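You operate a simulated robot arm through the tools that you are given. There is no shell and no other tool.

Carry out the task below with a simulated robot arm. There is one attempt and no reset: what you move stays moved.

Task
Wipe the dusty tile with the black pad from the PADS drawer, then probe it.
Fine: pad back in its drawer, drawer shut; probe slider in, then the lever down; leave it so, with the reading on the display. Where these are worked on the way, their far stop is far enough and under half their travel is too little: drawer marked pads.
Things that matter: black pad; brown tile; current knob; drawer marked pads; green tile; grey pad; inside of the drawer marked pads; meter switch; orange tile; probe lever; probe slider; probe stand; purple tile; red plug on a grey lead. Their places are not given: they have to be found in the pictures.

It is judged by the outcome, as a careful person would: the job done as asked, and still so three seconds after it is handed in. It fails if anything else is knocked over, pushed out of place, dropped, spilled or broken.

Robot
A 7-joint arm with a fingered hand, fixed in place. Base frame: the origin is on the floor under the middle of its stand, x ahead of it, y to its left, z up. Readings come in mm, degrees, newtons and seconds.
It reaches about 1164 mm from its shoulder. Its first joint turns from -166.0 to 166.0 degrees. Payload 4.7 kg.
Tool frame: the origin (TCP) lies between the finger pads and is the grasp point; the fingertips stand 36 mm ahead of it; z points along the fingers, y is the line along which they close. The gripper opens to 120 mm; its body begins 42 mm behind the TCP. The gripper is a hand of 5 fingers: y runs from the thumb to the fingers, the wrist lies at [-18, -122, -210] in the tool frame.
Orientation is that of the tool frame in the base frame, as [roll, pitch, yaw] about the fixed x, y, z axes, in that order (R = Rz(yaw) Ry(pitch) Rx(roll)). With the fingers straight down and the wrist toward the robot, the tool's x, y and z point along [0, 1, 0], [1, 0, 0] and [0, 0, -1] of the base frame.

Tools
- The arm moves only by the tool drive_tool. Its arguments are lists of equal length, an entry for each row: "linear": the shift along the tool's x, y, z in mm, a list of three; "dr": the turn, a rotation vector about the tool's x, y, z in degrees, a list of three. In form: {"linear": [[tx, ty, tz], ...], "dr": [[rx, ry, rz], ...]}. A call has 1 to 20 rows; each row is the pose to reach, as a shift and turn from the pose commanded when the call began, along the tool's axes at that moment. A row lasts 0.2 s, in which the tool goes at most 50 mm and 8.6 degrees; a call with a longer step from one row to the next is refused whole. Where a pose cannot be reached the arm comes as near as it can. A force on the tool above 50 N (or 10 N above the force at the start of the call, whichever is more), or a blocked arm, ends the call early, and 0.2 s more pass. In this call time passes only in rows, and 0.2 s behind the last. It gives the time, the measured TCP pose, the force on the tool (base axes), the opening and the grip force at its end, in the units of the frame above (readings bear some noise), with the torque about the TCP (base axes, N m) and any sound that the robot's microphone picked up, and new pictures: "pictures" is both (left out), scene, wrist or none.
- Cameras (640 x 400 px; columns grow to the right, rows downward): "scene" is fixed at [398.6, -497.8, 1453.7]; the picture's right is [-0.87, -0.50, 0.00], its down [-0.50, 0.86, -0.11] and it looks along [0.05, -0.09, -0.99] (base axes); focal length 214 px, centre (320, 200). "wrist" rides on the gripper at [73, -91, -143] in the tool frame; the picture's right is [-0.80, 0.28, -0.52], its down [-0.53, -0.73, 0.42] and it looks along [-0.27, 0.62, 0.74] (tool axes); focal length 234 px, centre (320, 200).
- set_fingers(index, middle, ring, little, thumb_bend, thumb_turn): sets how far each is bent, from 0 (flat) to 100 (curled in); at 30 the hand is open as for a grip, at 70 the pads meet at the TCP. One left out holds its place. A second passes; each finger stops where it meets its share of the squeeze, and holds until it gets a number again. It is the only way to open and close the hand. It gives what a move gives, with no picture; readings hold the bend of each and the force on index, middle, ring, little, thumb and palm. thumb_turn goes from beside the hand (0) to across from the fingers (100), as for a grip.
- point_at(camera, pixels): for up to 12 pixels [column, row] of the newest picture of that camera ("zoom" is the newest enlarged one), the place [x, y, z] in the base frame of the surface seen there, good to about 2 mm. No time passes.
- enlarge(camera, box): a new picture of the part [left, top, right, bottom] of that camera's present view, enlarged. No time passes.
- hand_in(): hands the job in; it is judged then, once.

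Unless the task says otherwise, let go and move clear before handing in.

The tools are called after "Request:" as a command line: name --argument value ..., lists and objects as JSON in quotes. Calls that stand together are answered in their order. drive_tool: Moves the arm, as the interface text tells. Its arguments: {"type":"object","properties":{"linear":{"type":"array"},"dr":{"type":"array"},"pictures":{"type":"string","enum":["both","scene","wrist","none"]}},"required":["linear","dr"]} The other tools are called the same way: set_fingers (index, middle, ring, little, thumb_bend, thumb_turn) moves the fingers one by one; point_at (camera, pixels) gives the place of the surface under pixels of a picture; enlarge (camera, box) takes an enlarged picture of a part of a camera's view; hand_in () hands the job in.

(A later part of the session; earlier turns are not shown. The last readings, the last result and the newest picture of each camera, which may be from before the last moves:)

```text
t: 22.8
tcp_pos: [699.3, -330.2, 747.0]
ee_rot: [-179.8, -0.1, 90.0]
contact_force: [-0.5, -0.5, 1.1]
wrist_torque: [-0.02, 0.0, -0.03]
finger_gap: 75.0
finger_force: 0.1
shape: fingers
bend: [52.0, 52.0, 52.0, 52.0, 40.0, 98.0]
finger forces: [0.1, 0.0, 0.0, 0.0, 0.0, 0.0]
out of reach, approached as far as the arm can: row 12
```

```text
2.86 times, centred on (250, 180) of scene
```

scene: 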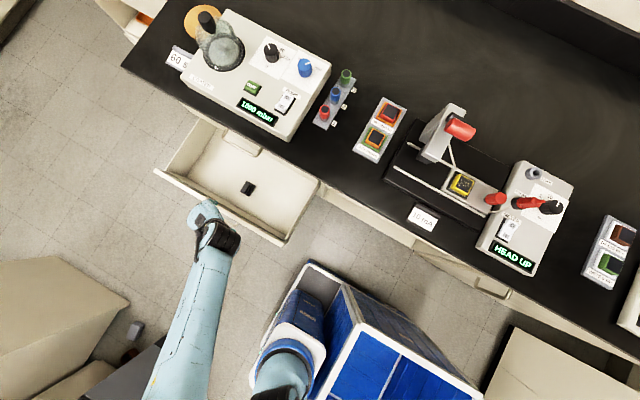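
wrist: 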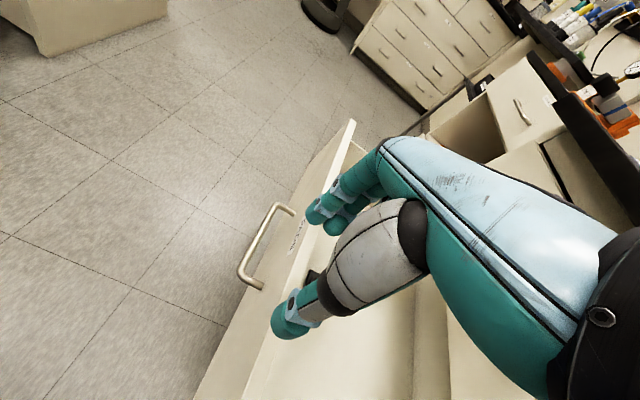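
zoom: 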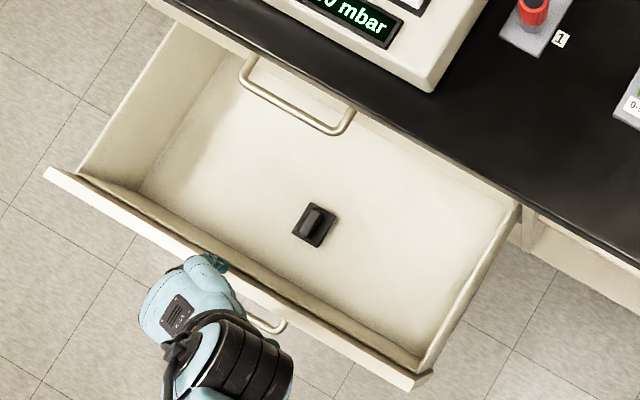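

Pad is now centred at (767,−470); ridge x 760–774. I'll move above it and check alignment before descending.

Request:
drive_tool --linear '[[-30, 14, 20], [-60, 28, 50], [-90, 42, 80], [-115, 55, 115], [-140, 67.5, 145], [-140, 67.5, 175]]' --dr '[[0, 0, 0], [0, 0, 0], [0, 0, 0], [0, 0, 0], [0, 0, 0], [0, 0, 0]]'

Request:
enlarge --camera "wrist" --box '[200, 160, 400, 360]'

```text
t: 24.2
tcp_pos: [768.0, -470.3, 574.5]
ee_rot: [180.0, 0.2, 89.9]
contact_force: [0.2, -0.5, 0.9]
wrist_torque: [0.01, 0.02, 0.0]
finger_gap: 74.6
finger_force: 0.0
shape: fingers
bend: [52.0, 52.0, 52.0, 52.0, 40.0, 98.0]
finger forces: [0.1, 0.0, 0.1, 0.1, 0.0, 0.0]
```

scene: 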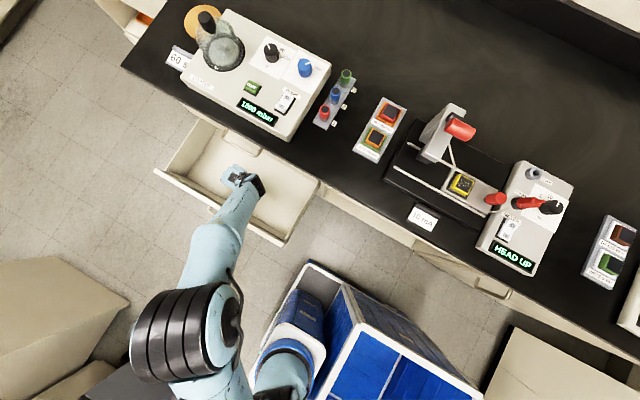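
wrist: 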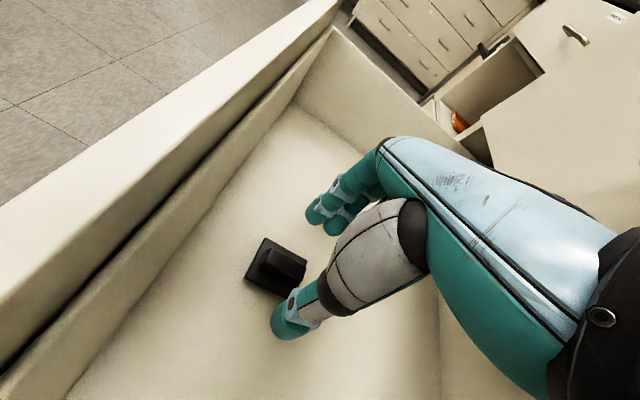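

```text
2.00 times, centred on (300, 260) of wrist
```

zoom: 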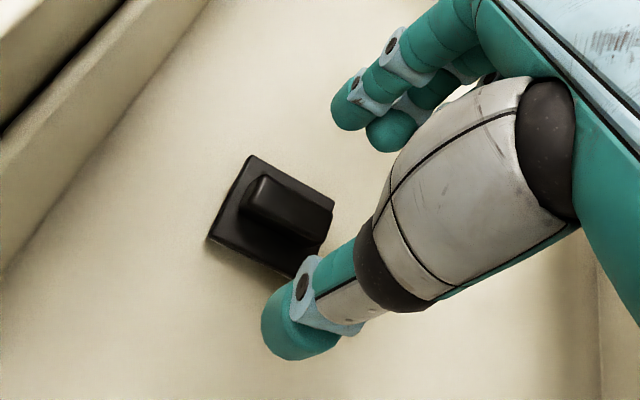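

The ridge lies between fingers and thumb. I'll check the fingertip lateral positions versus the ridge.

Request:
point_at --camera "wrist" --pixels '[[283, 322], [292, 332], [313, 215], [335, 225], [325, 205], [285, 262]]'

```text
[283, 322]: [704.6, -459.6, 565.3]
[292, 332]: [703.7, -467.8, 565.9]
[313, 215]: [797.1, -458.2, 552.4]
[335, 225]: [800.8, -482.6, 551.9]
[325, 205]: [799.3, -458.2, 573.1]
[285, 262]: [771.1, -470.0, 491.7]
```

Alignment is good: thumb and index/middle straddle the ridge. Descending 60 mm.

Request:
drive_tool --linear '[[0, -1, 20], [0, -1, 40], [0, -1, 52], [0, -1, 59]]' --dr '[[0, 0, 0], [0, 0, 0], [0, 0, 0], [0, 0, 0]]' --pictures "wrist"

```text
t: 25.2
tcp_pos: [766.5, -471.8, 516.6]
ee_rot: [179.9, 0.1, 89.9]
contact_force: [0.3, 0.1, 1.0]
wrist_torque: [-0.01, 0.02, 0.0]
finger_gap: 74.6
finger_force: 0.1
shape: fingers
bend: [52.0, 52.0, 52.0, 52.0, 40.0, 98.0]
finger forces: [0.0, 0.0, 0.0, 0.1, 0.1, 0.0]
```

wrist: 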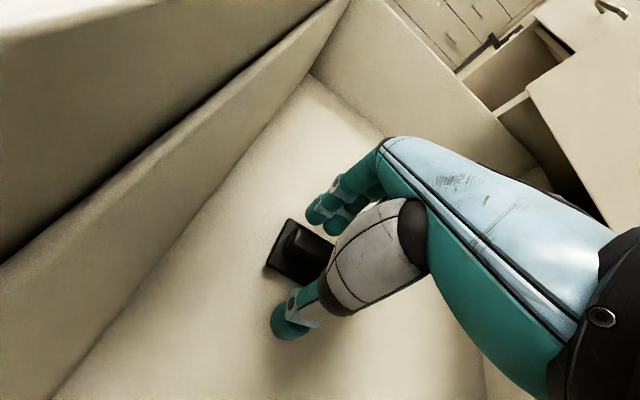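

Now I'll close index, middle and thumb onto the ridge.

Request:
set_fingers --index 66 --middle 66 --thumb_bend 58

Request:
drive_tool --linear '[[0, 0, 0]]' --dr '[[0, 0, 0]]' --pictures "wrist"

Request:
enlarge --camera "wrist" --box '[220, 180, 380, 340]'

```text
t: 26.2
tcp_pos: [765.8, -469.3, 516.0]
ee_rot: [-179.9, 0.2, 89.8]
contact_force: [-1.2, -0.3, 0.5]
wrist_torque: [-0.01, -0.02, 0.01]
finger_gap: 29.1
finger_force: 0.0
shape: fingers
bend: [66.0, 66.0, 52.0, 52.0, 57.0, 98.0]
finger forces: [0.0, 0.1, 0.1, 0.0, 0.0, 0.0]
```

```text
t: 26.6
tcp_pos: [766.5, -469.9, 517.5]
ee_rot: [-180.0, 0.1, 89.8]
contact_force: [0.0, -0.1, -0.4]
wrist_torque: [0.03, -0.02, -0.01]
finger_gap: 29.3
finger_force: 0.1
shape: fingers
bend: [66.0, 66.0, 52.0, 52.0, 57.0, 98.0]
finger forces: [0.0, 0.1, 0.0, 0.0, 0.0, 0.1]
```

wrist: 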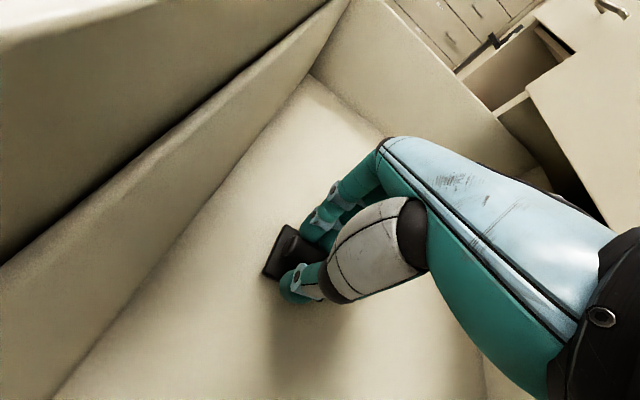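

```text
2.50 times, centred on (300, 260) of wrist
```

zoom: 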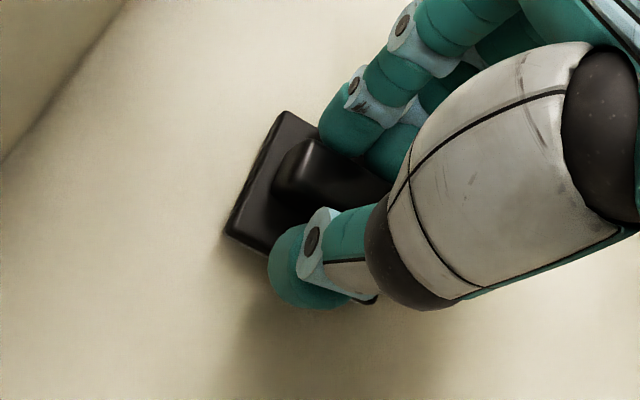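

Fingers flank the ridge. I'll lower 3 mm more and squeeze.

Request:
drive_tool --linear '[[0, 0, 3]]' --dr '[[0, 0, 0]]' --pictures "none"

Request:
set_fingers --index 85 --middle 85 --thumb_bend 80

Request:
drive_tool --linear '[[0, 0, 0]]' --dr '[[0, 0, 0]]' --pictures "wrist"

Request:
enlarge --camera "wrist" --box '[220, 180, 380, 340]'

```text
t: 27.0
tcp_pos: [767.5, -470.1, 512.0]
ee_rot: [180.0, 0.2, 89.9]
contact_force: [-0.4, 0.2, 0.6]
wrist_torque: [0.02, 0.01, -0.05]
finger_gap: 29.2
finger_force: 0.0
shape: fingers
bend: [66.0, 66.0, 52.0, 52.0, 57.0, 98.0]
finger forces: [0.1, 0.0, 0.0, 0.0, 0.1, 0.0]
```

```text
t: 28.0
tcp_pos: [766.1, -470.5, 512.7]
ee_rot: [180.0, 0.1, 89.9]
contact_force: [-0.5, 1.7, -0.2]
wrist_torque: [0.03, 0.05, -0.04]
finger_gap: 17.1
finger_force: 12.7
shape: fingers
bend: [75.0, 85.0, 52.0, 52.0, 64.0, 97.0]
finger forces: [12.8, 0.0, 0.0, 0.0, 12.7, 0.0]
```

```text
t: 28.4
tcp_pos: [767.0, -470.2, 513.1]
ee_rot: [179.9, 0.1, 89.9]
contact_force: [-0.7, 0.7, 0.1]
wrist_torque: [0.01, 0.01, 0.03]
finger_gap: 17.3
finger_force: 12.8
shape: fingers
bend: [75.0, 85.0, 52.0, 52.0, 64.0, 97.0]
finger forces: [12.7, 0.0, 0.0, 0.0, 12.7, 0.0]
```

wrist: 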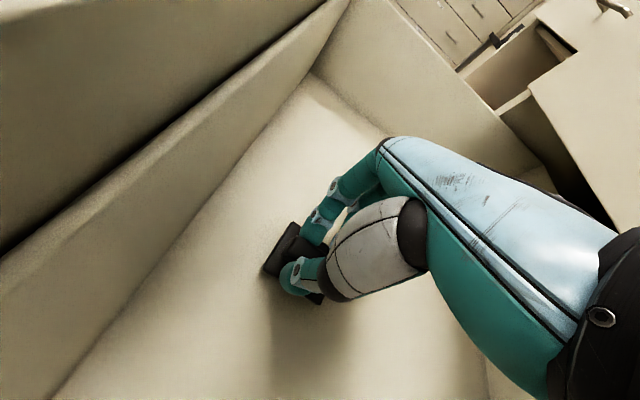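

```text
2.50 times, centred on (300, 260) of wrist
```

zoom: 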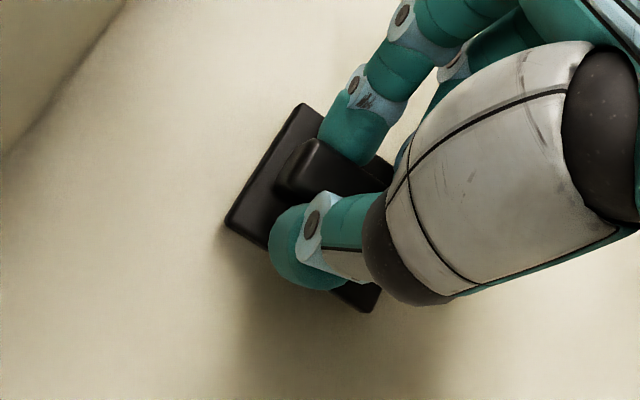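

Only the index bears (12.8 N); the middle finger missed the ridge's far end. I'll open slightly, shift 9 mm toward +y, and close again so both fingers bear.

Request:
set_fingers --index 64 --middle 64 --thumb_bend 55

Request:
drive_tool --linear '[[9, 0, 0]]' --dr '[[0, 0, 0]]' --pictures "none"

Request:
set_fingers --index 80 --middle 80 --thumb_bend 75

Request:
drive_tool --linear '[[0, 0, 0]]' --dr '[[0, 0, 0]]' --pictures "wrist"

Request:
enlarge --camera "wrist" --box '[220, 180, 380, 340]'

```text
t: 29.4
tcp_pos: [766.7, -469.5, 513.3]
ee_rot: [179.9, 0.2, 89.9]
contact_force: [0.7, -1.5, 12.7]
wrist_torque: [-0.16, 0.02, -0.01]
finger_gap: 33.9
finger_force: 5.7
shape: fingers
bend: [64.0, 77.0, 52.0, 52.0, 55.0, 97.0]
finger forces: [0.0, 12.5, 0.0, 0.0, 0.1, 0.1]
```

```text
t: 29.8
tcp_pos: [767.8, -459.5, 513.0]
ee_rot: [-180.0, 0.1, 90.0]
contact_force: [0.4, -0.2, 11.8]
wrist_torque: [-0.14, -0.02, -0.01]
finger_gap: 33.8
finger_force: 6.6
shape: fingers
bend: [64.0, 78.0, 52.0, 52.0, 55.0, 97.0]
finger forces: [0.0, 12.4, 0.0, 0.1, 0.0, 0.1]
```

```text
t: 30.8
tcp_pos: [767.4, -460.4, 512.4]
ee_rot: [-179.9, 0.0, 89.9]
contact_force: [-0.3, -0.9, -0.5]
wrist_torque: [0.02, 0.01, -0.01]
finger_gap: 17.3
finger_force: 12.8
shape: fingers
bend: [73.0, 80.0, 52.0, 52.0, 65.0, 97.0]
finger forces: [12.4, 0.1, 0.0, 0.1, 13.2, 0.1]
```

```text
t: 31.2
tcp_pos: [766.5, -460.3, 513.6]
ee_rot: [-180.0, 0.2, 89.9]
contact_force: [0.2, -0.5, -1.2]
wrist_torque: [0.01, 0.02, -0.01]
finger_gap: 17.4
finger_force: 12.3
shape: fingers
bend: [73.0, 80.0, 52.0, 52.0, 65.0, 97.0]
finger forces: [12.5, 0.0, 0.1, 0.1, 13.2, 0.0]
```

wrist: 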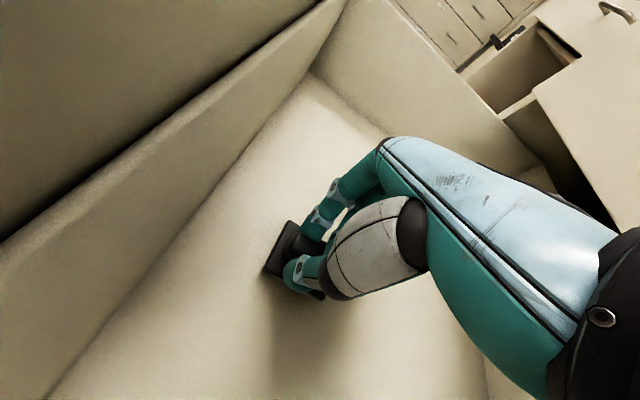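

```text
2.50 times, centred on (300, 260) of wrist
```

zoom: 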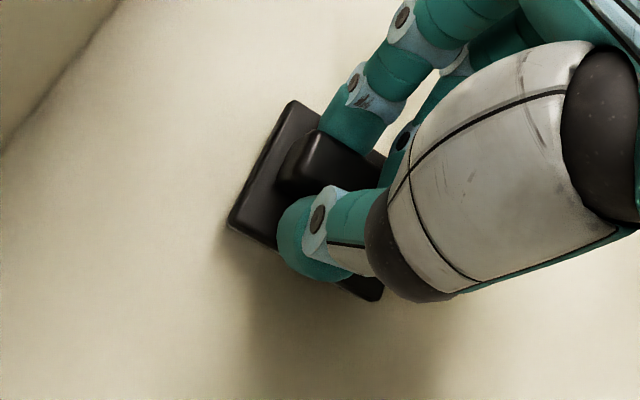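

The middle finger snagged past the ridge end and probably dragged the pad slightly. I'll open wide, lift, and re-measure before regripping.

Request:
set_fingers --index 72 --middle 80 --thumb_bend 45

Request:
drive_tool --linear '[[0, 0, -10], [0, 0, -25], [0, 0, -45]]' --dr '[[0, 0, 0], [0, 0, 0], [0, 0, 0]]' --pictures "none"

Request:
set_fingers --index 52 --middle 52 --thumb_bend 40

Request:
drive_tool --linear '[[0, 0, 0]]' --dr '[[0, 0, 0]]' --pictures "wrist"

Request:
enlarge --camera "wrist" --box '[230, 180, 350, 340]'

```text
t: 32.2
tcp_pos: [766.5, -460.6, 512.2]
ee_rot: [180.0, 0.1, 90.0]
contact_force: [0.6, 0.2, -0.3]
wrist_torque: [0.01, -0.01, 0.01]
finger_gap: 35.7
finger_force: 0.1
shape: fingers
bend: [72.0, 80.0, 52.0, 52.0, 45.0, 97.0]
finger forces: [0.1, 0.0, 0.0, 0.1, 0.0, 0.1]
```

```text
t: 33.0
tcp_pos: [766.8, -461.7, 556.3]
ee_rot: [-180.0, 0.0, 89.8]
contact_force: [-0.1, 0.9, -0.9]
wrist_torque: [0.02, 0.02, 0.0]
finger_gap: 35.2
finger_force: 0.0
shape: fingers
bend: [72.0, 80.0, 52.0, 52.0, 45.0, 97.0]
finger forces: [0.0, 0.1, 0.0, 0.0, 0.1, 0.1]
```

```text
t: 34.0
tcp_pos: [765.6, -461.6, 557.1]
ee_rot: [-180.0, 0.1, 89.8]
contact_force: [-0.2, -0.1, 0.1]
wrist_torque: [0.02, 0.01, 0.0]
finger_gap: 74.7
finger_force: 0.2
shape: fingers
bend: [52.0, 52.0, 52.0, 52.0, 40.0, 97.0]
finger forces: [0.1, 0.0, 0.0, 0.1, 0.0, 0.1]
```

```text
t: 34.4
tcp_pos: [766.1, -461.0, 557.2]
ee_rot: [-180.0, 0.1, 89.9]
contact_force: [-0.4, -0.8, -0.7]
wrist_torque: [0.0, 0.0, -0.01]
finger_gap: 74.5
finger_force: 0.2
shape: fingers
bend: [52.0, 52.0, 52.0, 52.0, 40.0, 97.0]
finger forces: [0.0, 0.1, 0.0, 0.1, 0.1, 0.0]
```

wrist: 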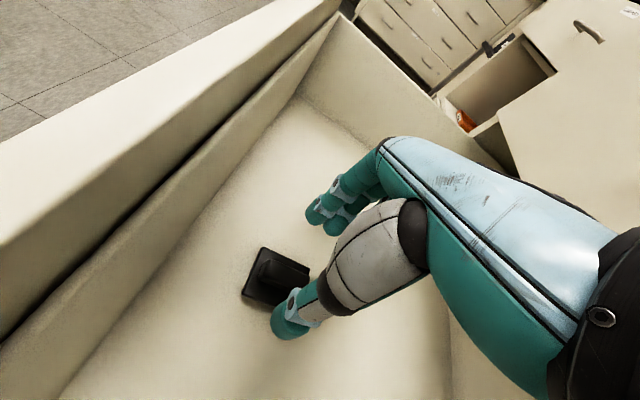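

```text
2.50 times, centred on (290, 260) of wrist
```

zoom: 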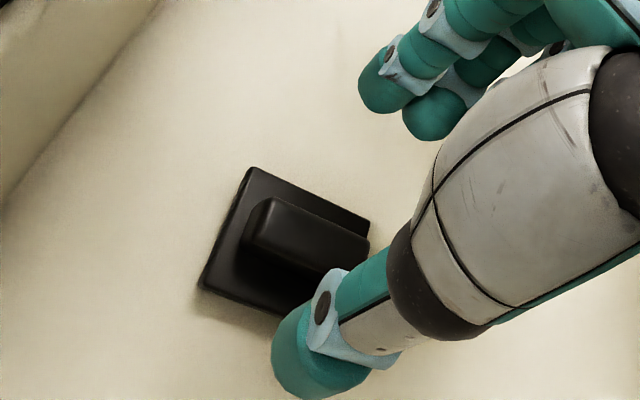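

Request:
point_at --camera "zoom" --pixels '[[255, 175], [365, 222], [207, 283], [272, 208], [362, 245], [252, 240], [310, 245], [300, 225], [365, 90], [395, 100], [410, 130], [455, 125]]'

```text
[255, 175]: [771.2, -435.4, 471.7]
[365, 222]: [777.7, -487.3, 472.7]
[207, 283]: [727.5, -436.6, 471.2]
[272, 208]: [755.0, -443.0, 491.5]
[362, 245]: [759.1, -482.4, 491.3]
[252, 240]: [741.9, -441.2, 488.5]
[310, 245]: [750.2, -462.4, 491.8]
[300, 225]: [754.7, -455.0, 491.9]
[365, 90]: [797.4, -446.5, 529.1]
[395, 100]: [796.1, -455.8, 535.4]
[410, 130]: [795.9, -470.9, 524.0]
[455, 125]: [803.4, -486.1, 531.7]
```

The pad shifted to centre ≈(752,−462) and turned about 6°. I'll realign the hand (shift −15 mm in x, +3 mm in y, turn −6° about the tool axis) and descend again.

Request:
drive_tool --linear '[[3, -15, 0], [3, -15, 20], [3, -15, 36], [3, -15, 44]]' --dr '[[0, 0, -6], [0, 0, -6], [0, 0, -6], [0, 0, -6]]' --pictures "wrist"

Request:
set_fingers --index 67 --middle 67 --thumb_bend 58

Request:
enlarge --camera "wrist" --box '[230, 180, 350, 340]'

```text
t: 35.4
tcp_pos: [750.9, -457.4, 514.0]
ee_rot: [180.0, 0.1, 95.9]
contact_force: [0.3, 0.6, 0.3]
wrist_torque: [0.01, 0.02, -0.04]
finger_gap: 74.5
finger_force: 0.0
shape: fingers
bend: [52.0, 52.0, 52.0, 52.0, 40.0, 97.0]
finger forces: [0.0, 0.0, 0.0, 0.0, 0.1, 0.0]
```

wrist: 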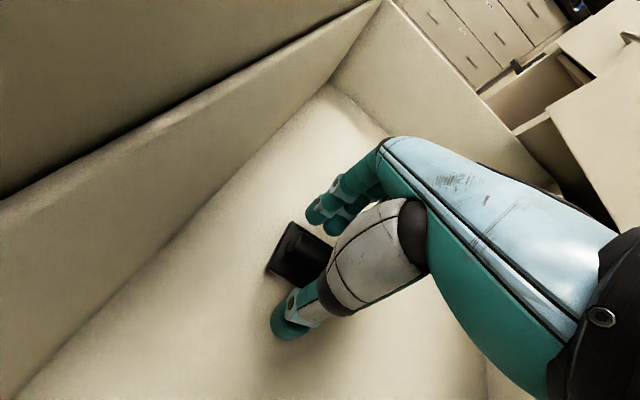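

```text
t: 36.4
tcp_pos: [751.4, -457.9, 513.8]
ee_rot: [-180.0, 0.1, 95.9]
contact_force: [0.0, 1.0, -0.1]
wrist_torque: [0.0, 0.0, -0.01]
finger_gap: 28.0
finger_force: 0.0
shape: fingers
bend: [67.0, 67.0, 52.0, 52.0, 57.0, 97.0]
finger forces: [0.1, 0.0, 0.1, 0.0, 0.0, 0.0]
```

```text
2.50 times, centred on (290, 260) of wrist
```

zoom: 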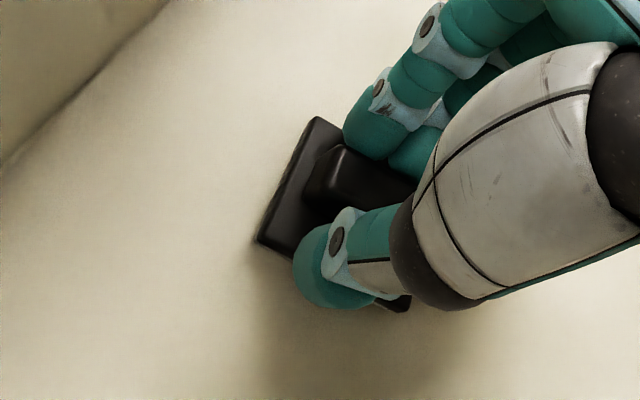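

Request:
point_at --camera "zoom" --pixels '[[340, 150], [330, 160], [320, 185], [350, 140], [375, 155], [395, 150], [395, 165], [425, 172], [300, 265], [360, 170], [390, 185], [318, 125]]'

```text
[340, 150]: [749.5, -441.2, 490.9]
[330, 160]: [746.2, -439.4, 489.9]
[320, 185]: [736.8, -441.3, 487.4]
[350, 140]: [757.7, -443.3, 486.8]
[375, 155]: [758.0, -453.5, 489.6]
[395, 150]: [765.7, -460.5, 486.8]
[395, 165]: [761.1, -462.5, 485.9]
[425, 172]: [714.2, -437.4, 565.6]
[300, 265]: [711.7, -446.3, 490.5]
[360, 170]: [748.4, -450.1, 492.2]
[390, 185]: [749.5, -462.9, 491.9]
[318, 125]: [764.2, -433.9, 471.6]
```

Index spans y≈−443…−461 and the ridge runs −440…−482, so the middle finger should now bear. Shift 2 mm more and squeeze moderately.

Request:
drive_tool --linear '[[2.5, 0, 0]]' --dr '[[0, 0, 0]]' --pictures "none"

Request:
set_fingers --index 76 --middle 76 --thumb_bend 70

Request:
enlarge --camera "wrist" --box '[230, 180, 350, 340]'

```text
t: 36.8
tcp_pos: [751.5, -456.2, 513.4]
ee_rot: [180.0, 0.1, 95.8]
contact_force: [0.0, -0.7, -0.1]
wrist_torque: [-0.02, 0.0, 0.0]
finger_gap: 27.7
finger_force: 0.0
shape: fingers
bend: [67.0, 67.0, 52.0, 52.0, 57.0, 97.0]
finger forces: [0.0, 0.0, 0.0, 0.0, 0.0, 0.0]
```

```text
t: 37.8
tcp_pos: [751.5, -456.0, 513.7]
ee_rot: [-180.0, 0.2, 95.9]
contact_force: [-1.1, -0.2, 2.5]
wrist_torque: [-0.03, 0.08, 0.01]
finger_gap: 18.2
finger_force: 13.0
shape: fingers
bend: [75.0, 75.0, 52.0, 52.0, 61.0, 96.0]
finger forces: [7.4, 6.2, 0.0, 0.0, 13.0, 0.1]
```

```text
2.50 times, centred on (290, 260) of wrist
```

zoom: 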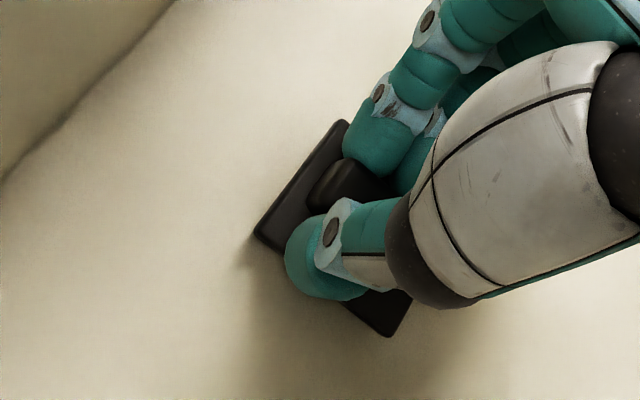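

Both fingers and thumb now bear (7.4/6.2/13 N). I'll firm up the grip and lift.

Request:
set_fingers --index 88 --middle 88 --thumb_bend 85

Request:
drive_tool --linear '[[0, 0, -10], [0, 0, -25], [0, 0, -40]]' --dr '[[0, 0, 0], [0, 0, 0], [0, 0, 0]]' --pictures "wrist"

Request:
enlarge --camera "wrist" --box '[230, 180, 350, 340]'

```text
t: 38.8
tcp_pos: [751.6, -456.4, 514.0]
ee_rot: [-179.9, 0.2, 95.9]
contact_force: [0.2, 0.2, -0.2]
wrist_torque: [0.0, 0.03, 0.01]
finger_gap: 17.2
finger_force: 14.2
shape: fingers
bend: [76.0, 88.0, 52.0, 52.0, 63.0, 97.0]
finger forces: [14.0, 0.0, 0.0, 0.1, 14.1, 0.0]
```

```text
t: 39.6
tcp_pos: [751.0, -453.7, 554.0]
ee_rot: [180.0, 0.0, 96.0]
contact_force: [-0.7, 0.5, -0.3]
wrist_torque: [0.0, -0.02, -0.01]
finger_gap: 17.3
finger_force: 14.1
shape: fingers
bend: [76.0, 88.0, 52.0, 52.0, 63.0, 97.0]
finger forces: [14.0, 0.0, 0.0, 0.0, 14.2, 0.0]
```

wrist: 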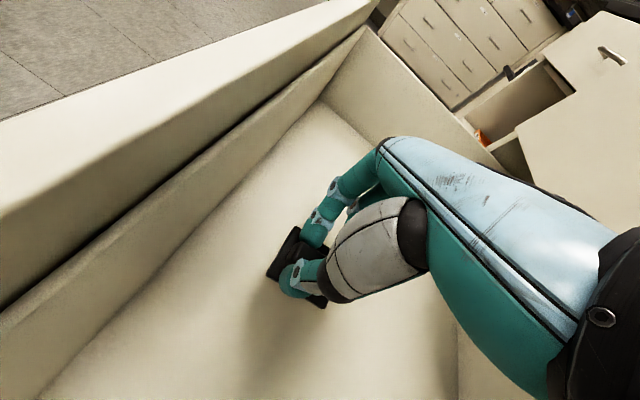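

```text
2.50 times, centred on (290, 260) of wrist
```

zoom: 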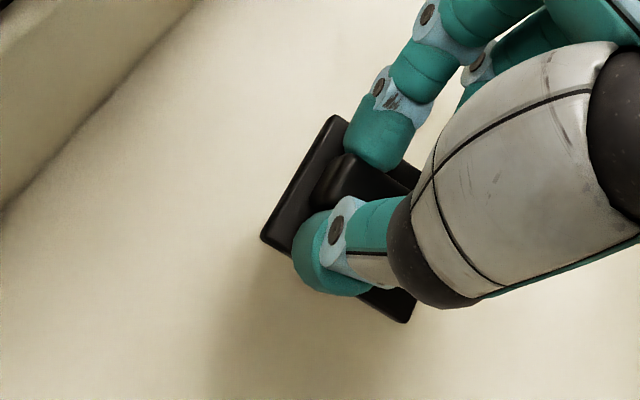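

The pad is lifted, held by index and thumb at 14 N; the middle finger has slipped past the ridge end unloaded (bend 88). I'll curl the middle finger fully out of the way here, above the drawer floor, and check that the grip is undisturbed.

Request:
set_fingers --middle 100

Request:
drive_tool --linear '[[0, 0, 0]]' --dr '[[0, 0, 0]]' --pictures "both"

Request:
enlarge --camera "wrist" --box '[230, 180, 350, 340]'

```text
t: 40.6
tcp_pos: [751.8, -456.1, 554.8]
ee_rot: [179.9, 0.0, 95.9]
contact_force: [-0.1, -1.1, -1.0]
wrist_torque: [0.0, 0.0, -0.01]
finger_gap: 17.1
finger_force: 13.8
shape: fingers
bend: [76.0, 100.0, 52.0, 52.0, 63.0, 97.0]
finger forces: [14.0, 0.1, 0.1, 0.0, 14.1, 0.0]
```

```text
t: 41.0
tcp_pos: [751.6, -454.6, 553.8]
ee_rot: [180.0, 0.1, 95.9]
contact_force: [-0.5, 0.8, -0.3]
wrist_torque: [-0.02, -0.04, 0.01]
finger_gap: 17.2
finger_force: 13.9
shape: fingers
bend: [76.0, 100.0, 52.0, 52.0, 63.0, 97.0]
finger forces: [14.0, 0.1, 0.1, 0.0, 14.1, 0.0]
```

scene: 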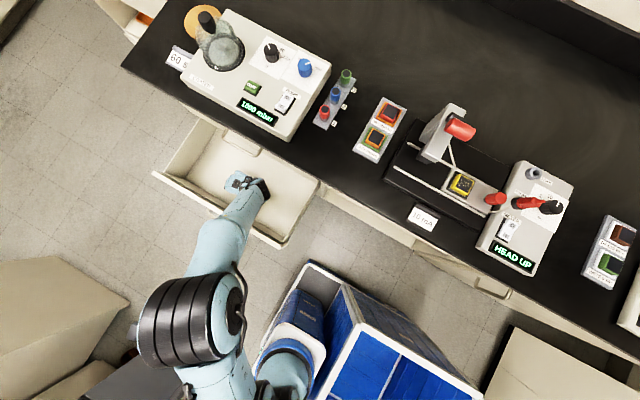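
wrist: 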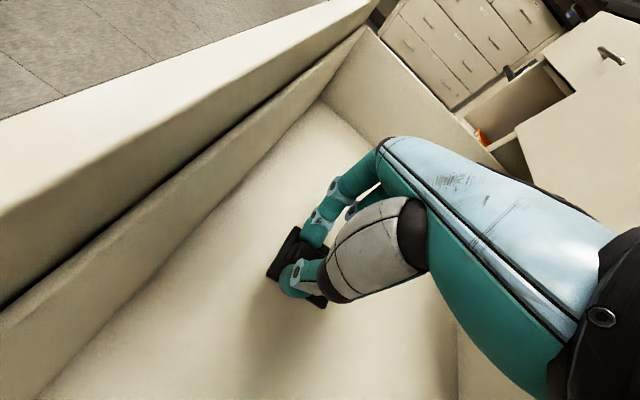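

```text
2.50 times, centred on (290, 260) of wrist
```

zoom: 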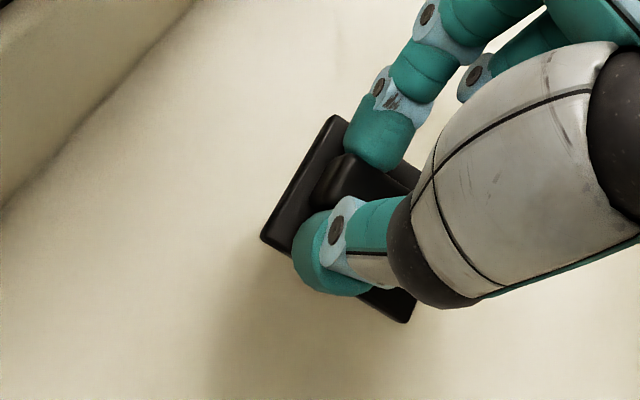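

The grip is undisturbed. Now I'll measure the tile, its holder, the slider knob and the head/lever geometry to plan the wiping approach, and check the pad's pose in the hand.

Request:
point_at --camera "zoom" --pixels '[[332, 122], [268, 238], [408, 315], [415, 180], [340, 165], [322, 200], [330, 150], [290, 215]]'

Request:
enlarge --camera "scene" --box '[440, 165, 480, 205]'

```text
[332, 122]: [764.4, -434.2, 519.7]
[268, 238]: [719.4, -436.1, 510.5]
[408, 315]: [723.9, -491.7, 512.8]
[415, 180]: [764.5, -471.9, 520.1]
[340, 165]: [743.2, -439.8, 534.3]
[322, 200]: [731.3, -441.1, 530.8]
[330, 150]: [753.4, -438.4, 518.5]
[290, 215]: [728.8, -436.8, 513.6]
```

```text
10.00 times, centred on (460, 185) of scene
```

zoom: 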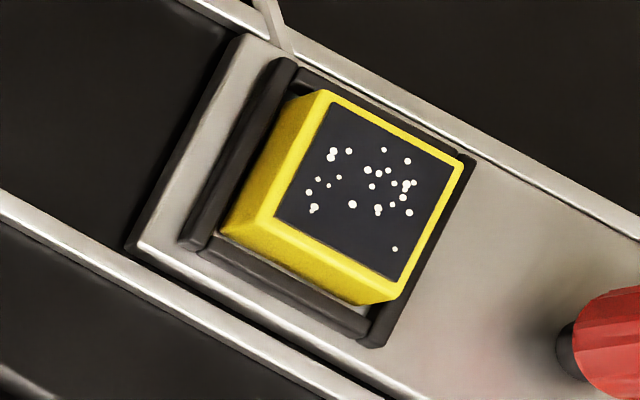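

The pad hangs tilted about 12° (finger side higher), which I'll compensate with a hand tilt. Now measure the tile and surroundings.

Request:
point_at --camera "zoom" --pixels '[[328, 98], [458, 162], [392, 292], [262, 222], [365, 190], [285, 70], [190, 240], [375, 335], [465, 170], [230, 210], [610, 330], [150, 230]]'

Request:
enlarge --camera "scene" --box '[400, 90, 500, 190]'

```text
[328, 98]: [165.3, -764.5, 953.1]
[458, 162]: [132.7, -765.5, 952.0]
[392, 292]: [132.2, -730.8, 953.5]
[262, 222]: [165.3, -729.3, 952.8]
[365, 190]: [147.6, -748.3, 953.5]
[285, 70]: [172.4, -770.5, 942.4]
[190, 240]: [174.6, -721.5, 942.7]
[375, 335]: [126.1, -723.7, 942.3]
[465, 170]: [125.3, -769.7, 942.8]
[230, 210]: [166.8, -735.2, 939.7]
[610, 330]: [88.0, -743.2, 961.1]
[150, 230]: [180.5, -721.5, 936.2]
```

```text
4.00 times, centred on (450, 140) of scene
```

zoom: 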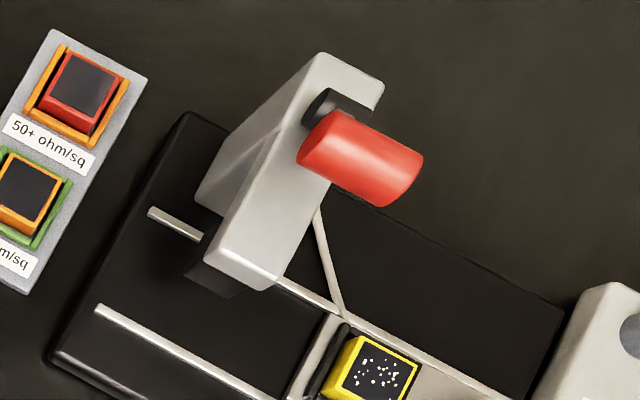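

Request:
point_at --camera "zoom" --pixels '[[340, 75], [370, 85], [250, 265], [270, 250], [300, 150], [345, 130], [400, 170], [215, 275], [230, 170], [325, 250], [320, 100], [290, 200]]'

Request:
enlarge --camera "scene" --box '[470, 150, 590, 280]'

```text
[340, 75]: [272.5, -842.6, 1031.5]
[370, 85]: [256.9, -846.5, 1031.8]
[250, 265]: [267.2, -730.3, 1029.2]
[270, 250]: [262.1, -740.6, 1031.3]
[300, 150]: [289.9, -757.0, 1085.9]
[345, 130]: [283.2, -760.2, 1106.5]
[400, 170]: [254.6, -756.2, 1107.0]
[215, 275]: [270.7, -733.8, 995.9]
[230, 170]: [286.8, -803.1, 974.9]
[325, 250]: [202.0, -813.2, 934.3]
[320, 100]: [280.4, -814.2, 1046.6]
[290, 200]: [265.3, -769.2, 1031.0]
```

```text
3.08 times, centred on (530, 215) of scene
```

zoom: 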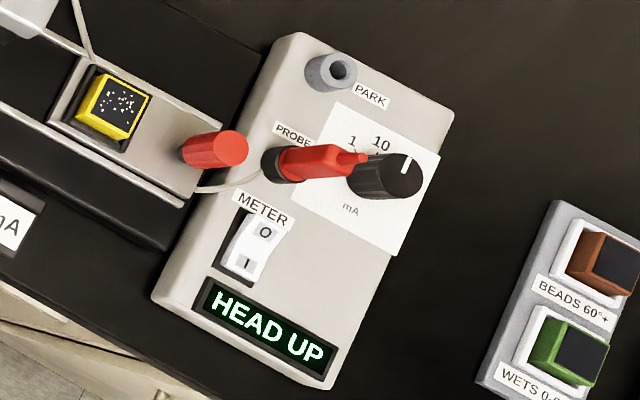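

Tile top is x 132–166, y −765…−730, z 953, with the holder 10 mm lower; the head arm and lever are at x≥250, the knob at x≈74–98. I'll lift ring and little fingers out of the way and raise the pad clear of the drawer.

Request:
set_fingers --ring 25 --little 25

Request:
drive_tool --linear '[[5, 0.5, -30], [10, 1, -62], [15, 1.5, -95], [20, 2, -130], [20, 2, -166], [20, 2, -203], [20, 2, -240], [22, -18, -277], [24, -38, -314], [26, -58, -351], [28, -78, -388], [30, -98, -425], [32, -118, -462], [34, -138, -499], [36, -158, -536]]' --dr '[[0, 0, 0], [0, 0, 0], [0, 0, 0], [0, 0, 0], [0, 0, 0], [0, 0, 0], [0, 0, 0], [0, 0, 0], [0, 0, 0], [0, 0, 0], [0, 0, 0], [0, 0, 0], [0, 0, 0], [0, 0, 0], [0, 0, 0]]'

```text
t: 42.0
tcp_pos: [751.8, -455.0, 553.0]
ee_rot: [-180.0, 0.1, 95.9]
contact_force: [-0.6, -0.4, 0.8]
wrist_torque: [-0.03, 0.0, -0.02]
finger_gap: 17.1
finger_force: 13.7
shape: fingers
bend: [76.0, 100.0, 25.0, 25.0, 63.0, 97.0]
finger forces: [14.0, 0.0, 0.1, 0.0, 14.1, 0.0]
```

```text
t: 45.2
tcp_pos: [588.7, -435.7, 1090.5]
ee_rot: [179.9, -0.1, 95.9]
contact_force: [0.3, 0.3, -1.6]
wrist_torque: [0.04, 0.04, 0.01]
finger_gap: 17.0
finger_force: 14.3
shape: fingers
bend: [76.0, 100.0, 25.0, 25.0, 63.0, 97.0]
finger forces: [13.8, 0.0, 0.0, 0.0, 13.9, 0.0]
```

scene: 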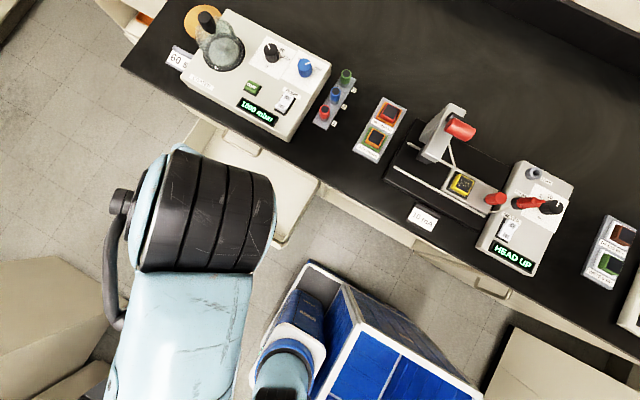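
wrist: 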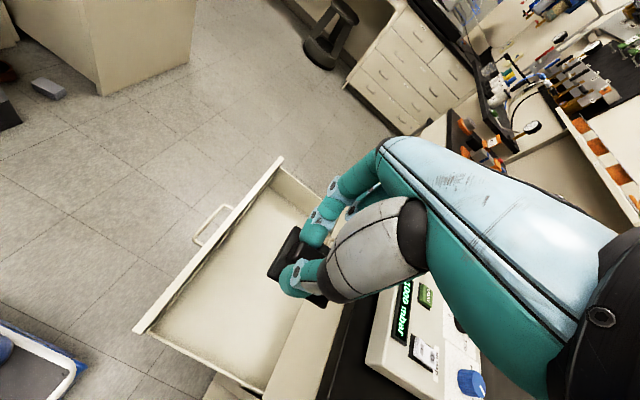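

The pad is still firmly held (14 N). Next I traverse to x≈200 while turning the hand so its wrist is toward the robot.

Request:
drive_tool --linear '[[2.2, -32.4, -5], [4.4, -64.8, -10], [6.6, -97.1, -15], [8.7, -129.5, -20], [10.9, -161.9, -25], [13.1, -194.3, -30], [15.3, -226.6, -35], [17.5, -259, -40], [19.7, -291.4, -45], [21.8, -323.8, -50], [24, -356.1, -55], [26.2, -388.5, -60]]' --dr '[[0, 0, 8], [0, 0, 16], [0, 0, 24], [0, 0, 32], [0, 0, 40], [0, 0, 48], [0, 0, 56], [0, 0, 64], [0, 0, 72], [0, 0, 80], [0, 0, 88], [0, 0, 95.9]]'

```text
t: 47.8
tcp_pos: [175.0, -441.1, 1143.7]
ee_rot: [179.0, -1.8, 1.3]
contact_force: [0.3, -0.5, -0.2]
wrist_torque: [0.01, -0.01, 0.0]
finger_gap: 17.1
finger_force: 13.5
shape: fingers
bend: [76.0, 100.0, 25.0, 25.0, 63.0, 97.0]
finger forces: [13.9, 0.0, 0.0, 0.0, 14.0, 0.0]
out of reach, approached as far as the arm can: row 11, 12
```

scene: 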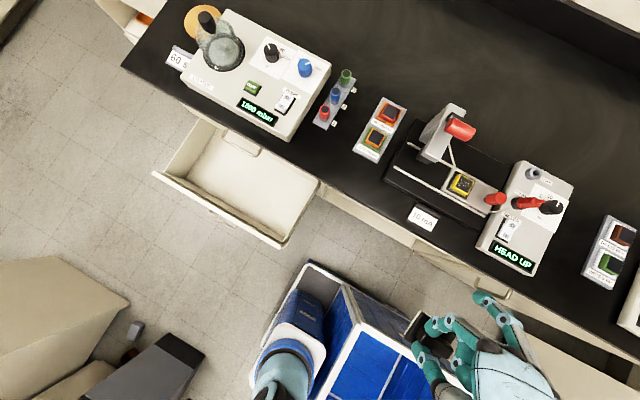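
wrist: 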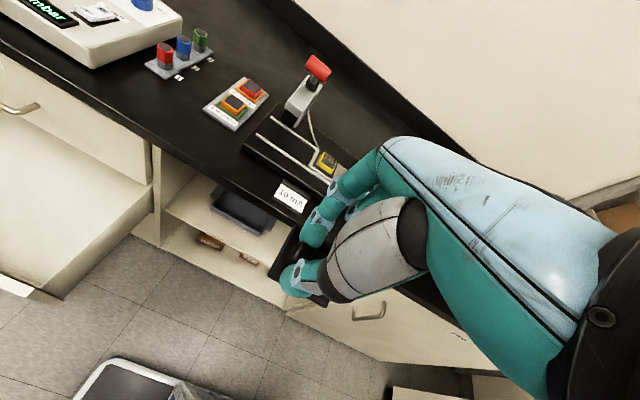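

The arm had trouble reaching the last rows close to its base but is near the wanted pose, pad still held. I'll move toward the bench where there's more room.

Request:
drive_tool --linear '[[-5, 30, 0], [-10, 65, 0], [-15, 100, 0], [-20, 135, 0]]' --dr '[[0, 0, 0], [0, 0, 0], [0, 0, 0], [0, 0, 0]]'

```text
t: 48.8
tcp_pos: [136.4, -562.8, 1137.3]
ee_rot: [179.0, -1.5, 1.1]
contact_force: [-0.1, 0.0, 0.3]
wrist_torque: [0.01, 0.0, 0.01]
finger_gap: 17.0
finger_force: 14.4
shape: fingers
bend: [76.0, 100.0, 25.0, 25.0, 63.0, 97.0]
finger forces: [13.9, 0.0, 0.0, 0.0, 14.0, 0.0]
out of reach, approached as far as the arm can: row 1, 2, 3, 4
```

scene: 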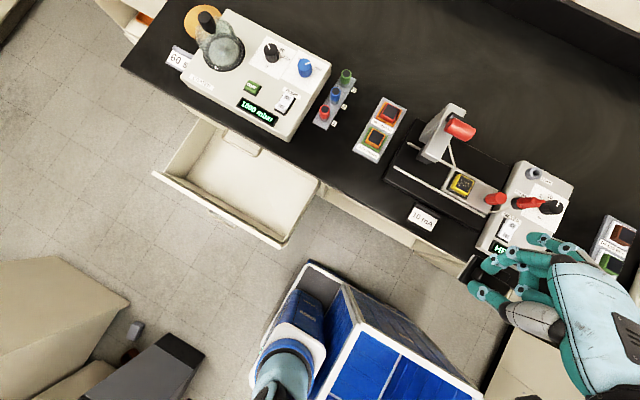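
wrist: 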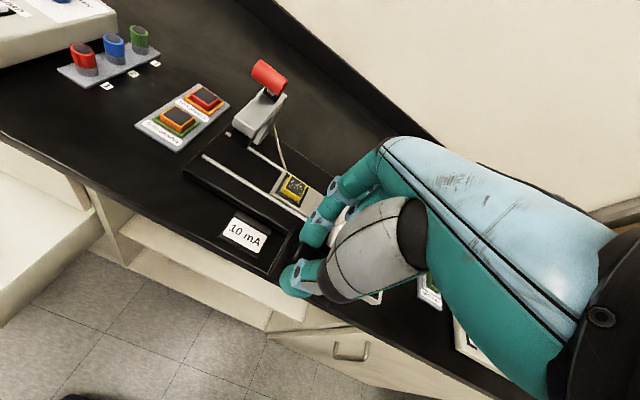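

The arm is against some limit in this posture (x drifts low). I'll go up and back toward a pose that was reachable earlier (240,−430,1280) to free it.

Request:
drive_tool --linear '[[20, -20, -30], [40, -40, -60], [60, -60, -90], [80, -80, -120], [90, -100, -140]]' --dr '[[0, 0, 0], [0, 0, 0], [0, 0, 0], [0, 0, 0], [0, 0, 0]]'

```text
t: 50.0
tcp_pos: [176.4, -453.7, 1266.4]
ee_rot: [178.4, -3.2, 2.3]
contact_force: [-0.4, 0.2, -0.3]
wrist_torque: [0.0, -0.05, 0.04]
finger_gap: 16.9
finger_force: 14.0
shape: fingers
bend: [76.0, 100.0, 25.0, 25.0, 63.0, 97.0]
finger forces: [13.8, 0.0, 0.1, 0.0, 14.0, 0.1]
out of reach, approached as far as the arm can: row 1, 2, 3, 4, 5
```

scene: 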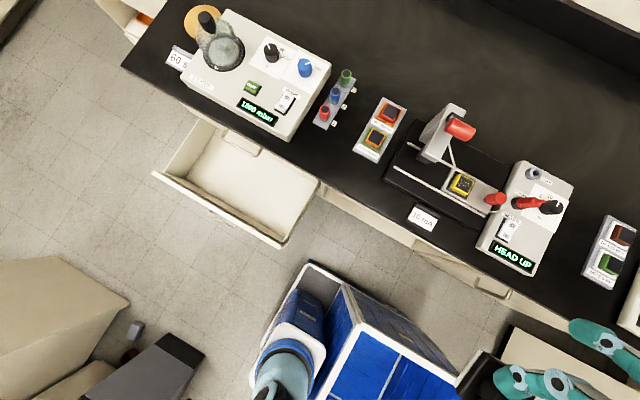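
wrist: 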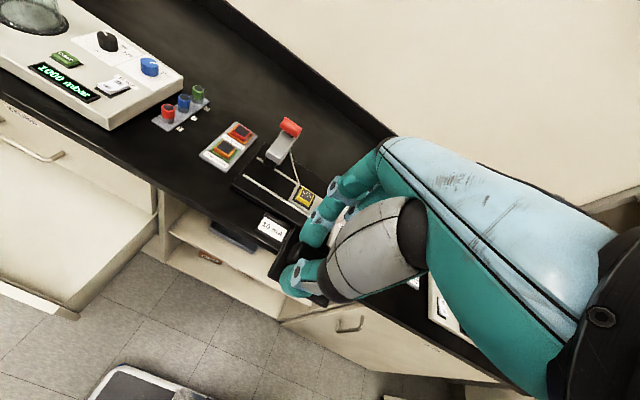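

Still limited with this hand yaw. I'll turn the hand back by about 45° to see if the limit is the wrist yaw.

Request:
drive_tool --linear '[[10, 0, 0], [20, 0, 0], [30, 0, 0], [40, 0, 0], [50, 0, 0], [60, 0, 0]]' --dr '[[0, 0, -8], [0, 0, -16], [0, 0, -24], [0, 0, -32], [0, 0, -40], [0, 0, -48]]'

```text
t: 51.4
tcp_pos: [235.1, -449.0, 1268.8]
ee_rot: [176.5, -0.8, 50.5]
contact_force: [0.3, 0.4, -0.6]
wrist_torque: [-0.03, 0.02, 0.01]
finger_gap: 17.0
finger_force: 14.2
shape: fingers
bend: [76.0, 100.0, 25.0, 25.0, 63.0, 97.0]
finger forces: [13.8, 0.0, 0.0, 0.0, 13.9, 0.1]
```

scene: 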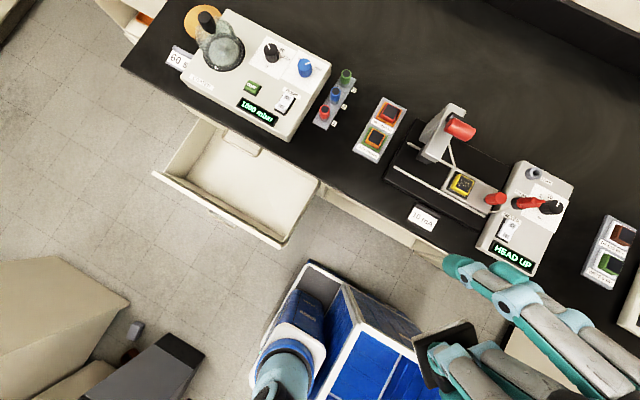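
wrist: 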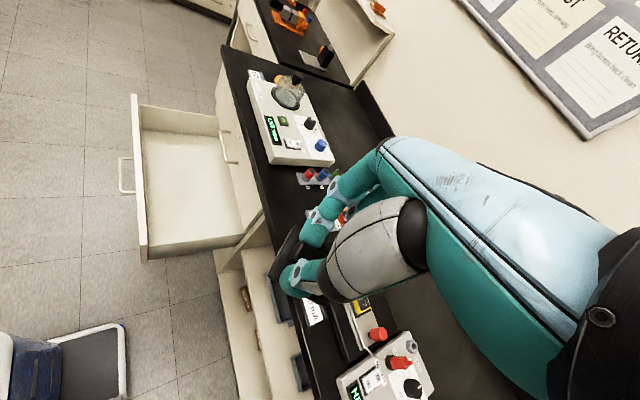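

Now the pose is reachable again (yaw ≈50°). I'll use a hand yaw of about 25° with an 11° tilt so the pad is level, approaching the tile in stages.

Request:
drive_tool --linear '[[-29.2, 11.4, 14.5], [-58.5, 22.8, 29.1], [-87.7, 34.2, 43.6], [-117, 45.6, 58.2], [-146.2, 57, 72.7]]' --dr '[[2.85, 0.33, 5.1], [5.7, 0.67, 10.2], [8.56, 1, 15.3], [11.41, 1.34, 20.4], [14.26, 1.67, 25.5]]'

```text
t: 52.6
tcp_pos: [189.3, -600.9, 1198.6]
ee_rot: [-168.8, -1.0, 24.9]
contact_force: [-0.2, 1.0, 0.4]
wrist_torque: [-0.08, 0.0, -0.04]
finger_gap: 17.2
finger_force: 14.0
shape: fingers
bend: [76.0, 100.0, 25.0, 25.0, 63.0, 97.0]
finger forces: [13.8, 0.0, 0.0, 0.0, 13.9, 0.0]
```

scene: 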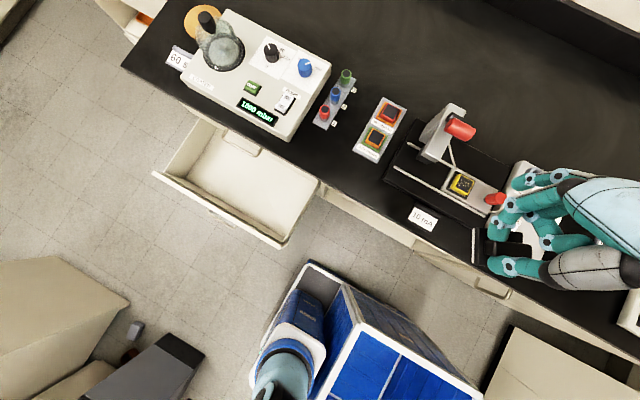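
wrist: 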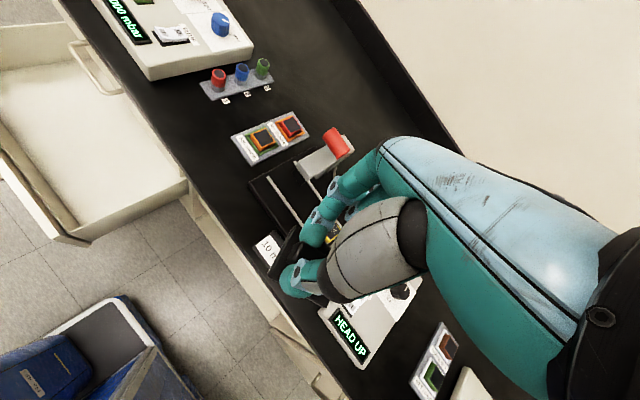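

Pose reached exactly. The pad shows at scene (500,243); I'll check its attitude now.

Request:
enlarge --camera "scene" --box '[460, 210, 540, 290]'

Request:
enlarge --camera "wrist" --box '[220, 150, 380, 330]'

```text
5.00 times, centred on (500, 250) of scene
```

zoom: 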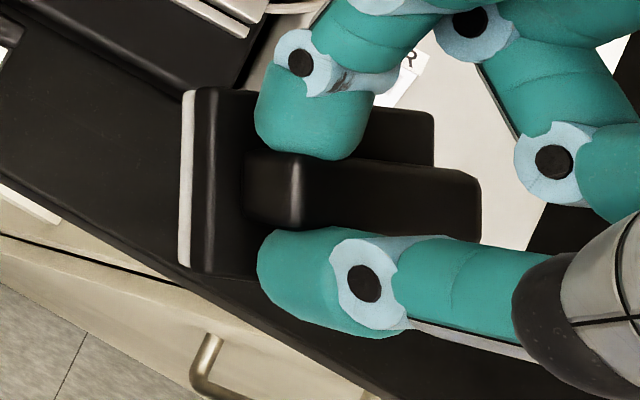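

```text
2.22 times, centred on (300, 240) of wrist
```

zoom: 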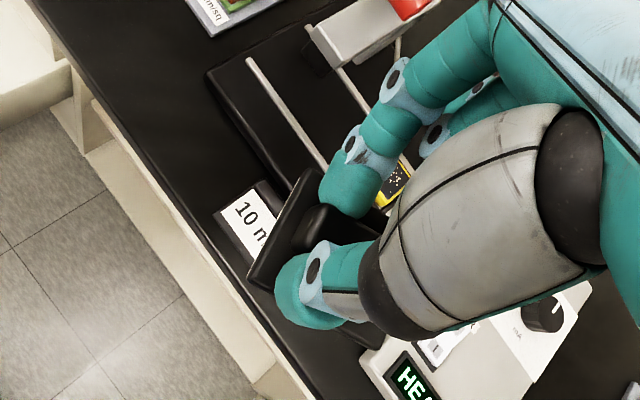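

Request:
enlarge --camera "scene" --box '[460, 210, 540, 290]'

Request:
point_at --camera "zoom" --pixels '[[205, 95], [200, 265], [425, 120], [250, 270], [225, 180], [430, 160], [290, 165], [290, 215], [470, 200], [186, 180], [380, 150], [240, 100]]'

```text
5.00 times, centred on (500, 250) of scene
```

zoom: 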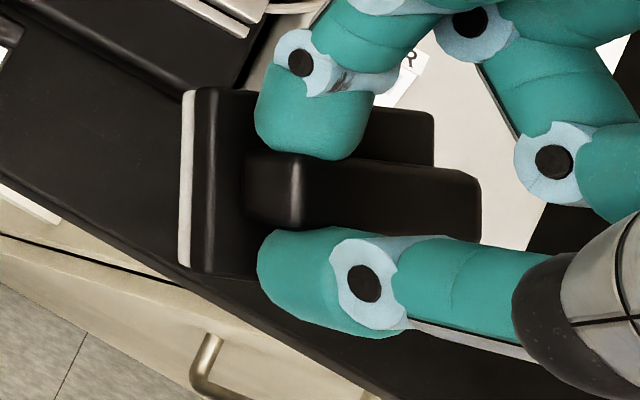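

```text
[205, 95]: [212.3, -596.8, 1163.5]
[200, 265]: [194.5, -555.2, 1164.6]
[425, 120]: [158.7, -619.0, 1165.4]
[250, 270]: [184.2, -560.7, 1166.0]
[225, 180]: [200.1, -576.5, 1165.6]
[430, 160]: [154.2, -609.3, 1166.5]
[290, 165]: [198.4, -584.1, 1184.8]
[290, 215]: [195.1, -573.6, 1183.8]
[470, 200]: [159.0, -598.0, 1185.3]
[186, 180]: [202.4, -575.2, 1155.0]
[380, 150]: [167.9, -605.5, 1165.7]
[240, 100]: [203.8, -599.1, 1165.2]
```

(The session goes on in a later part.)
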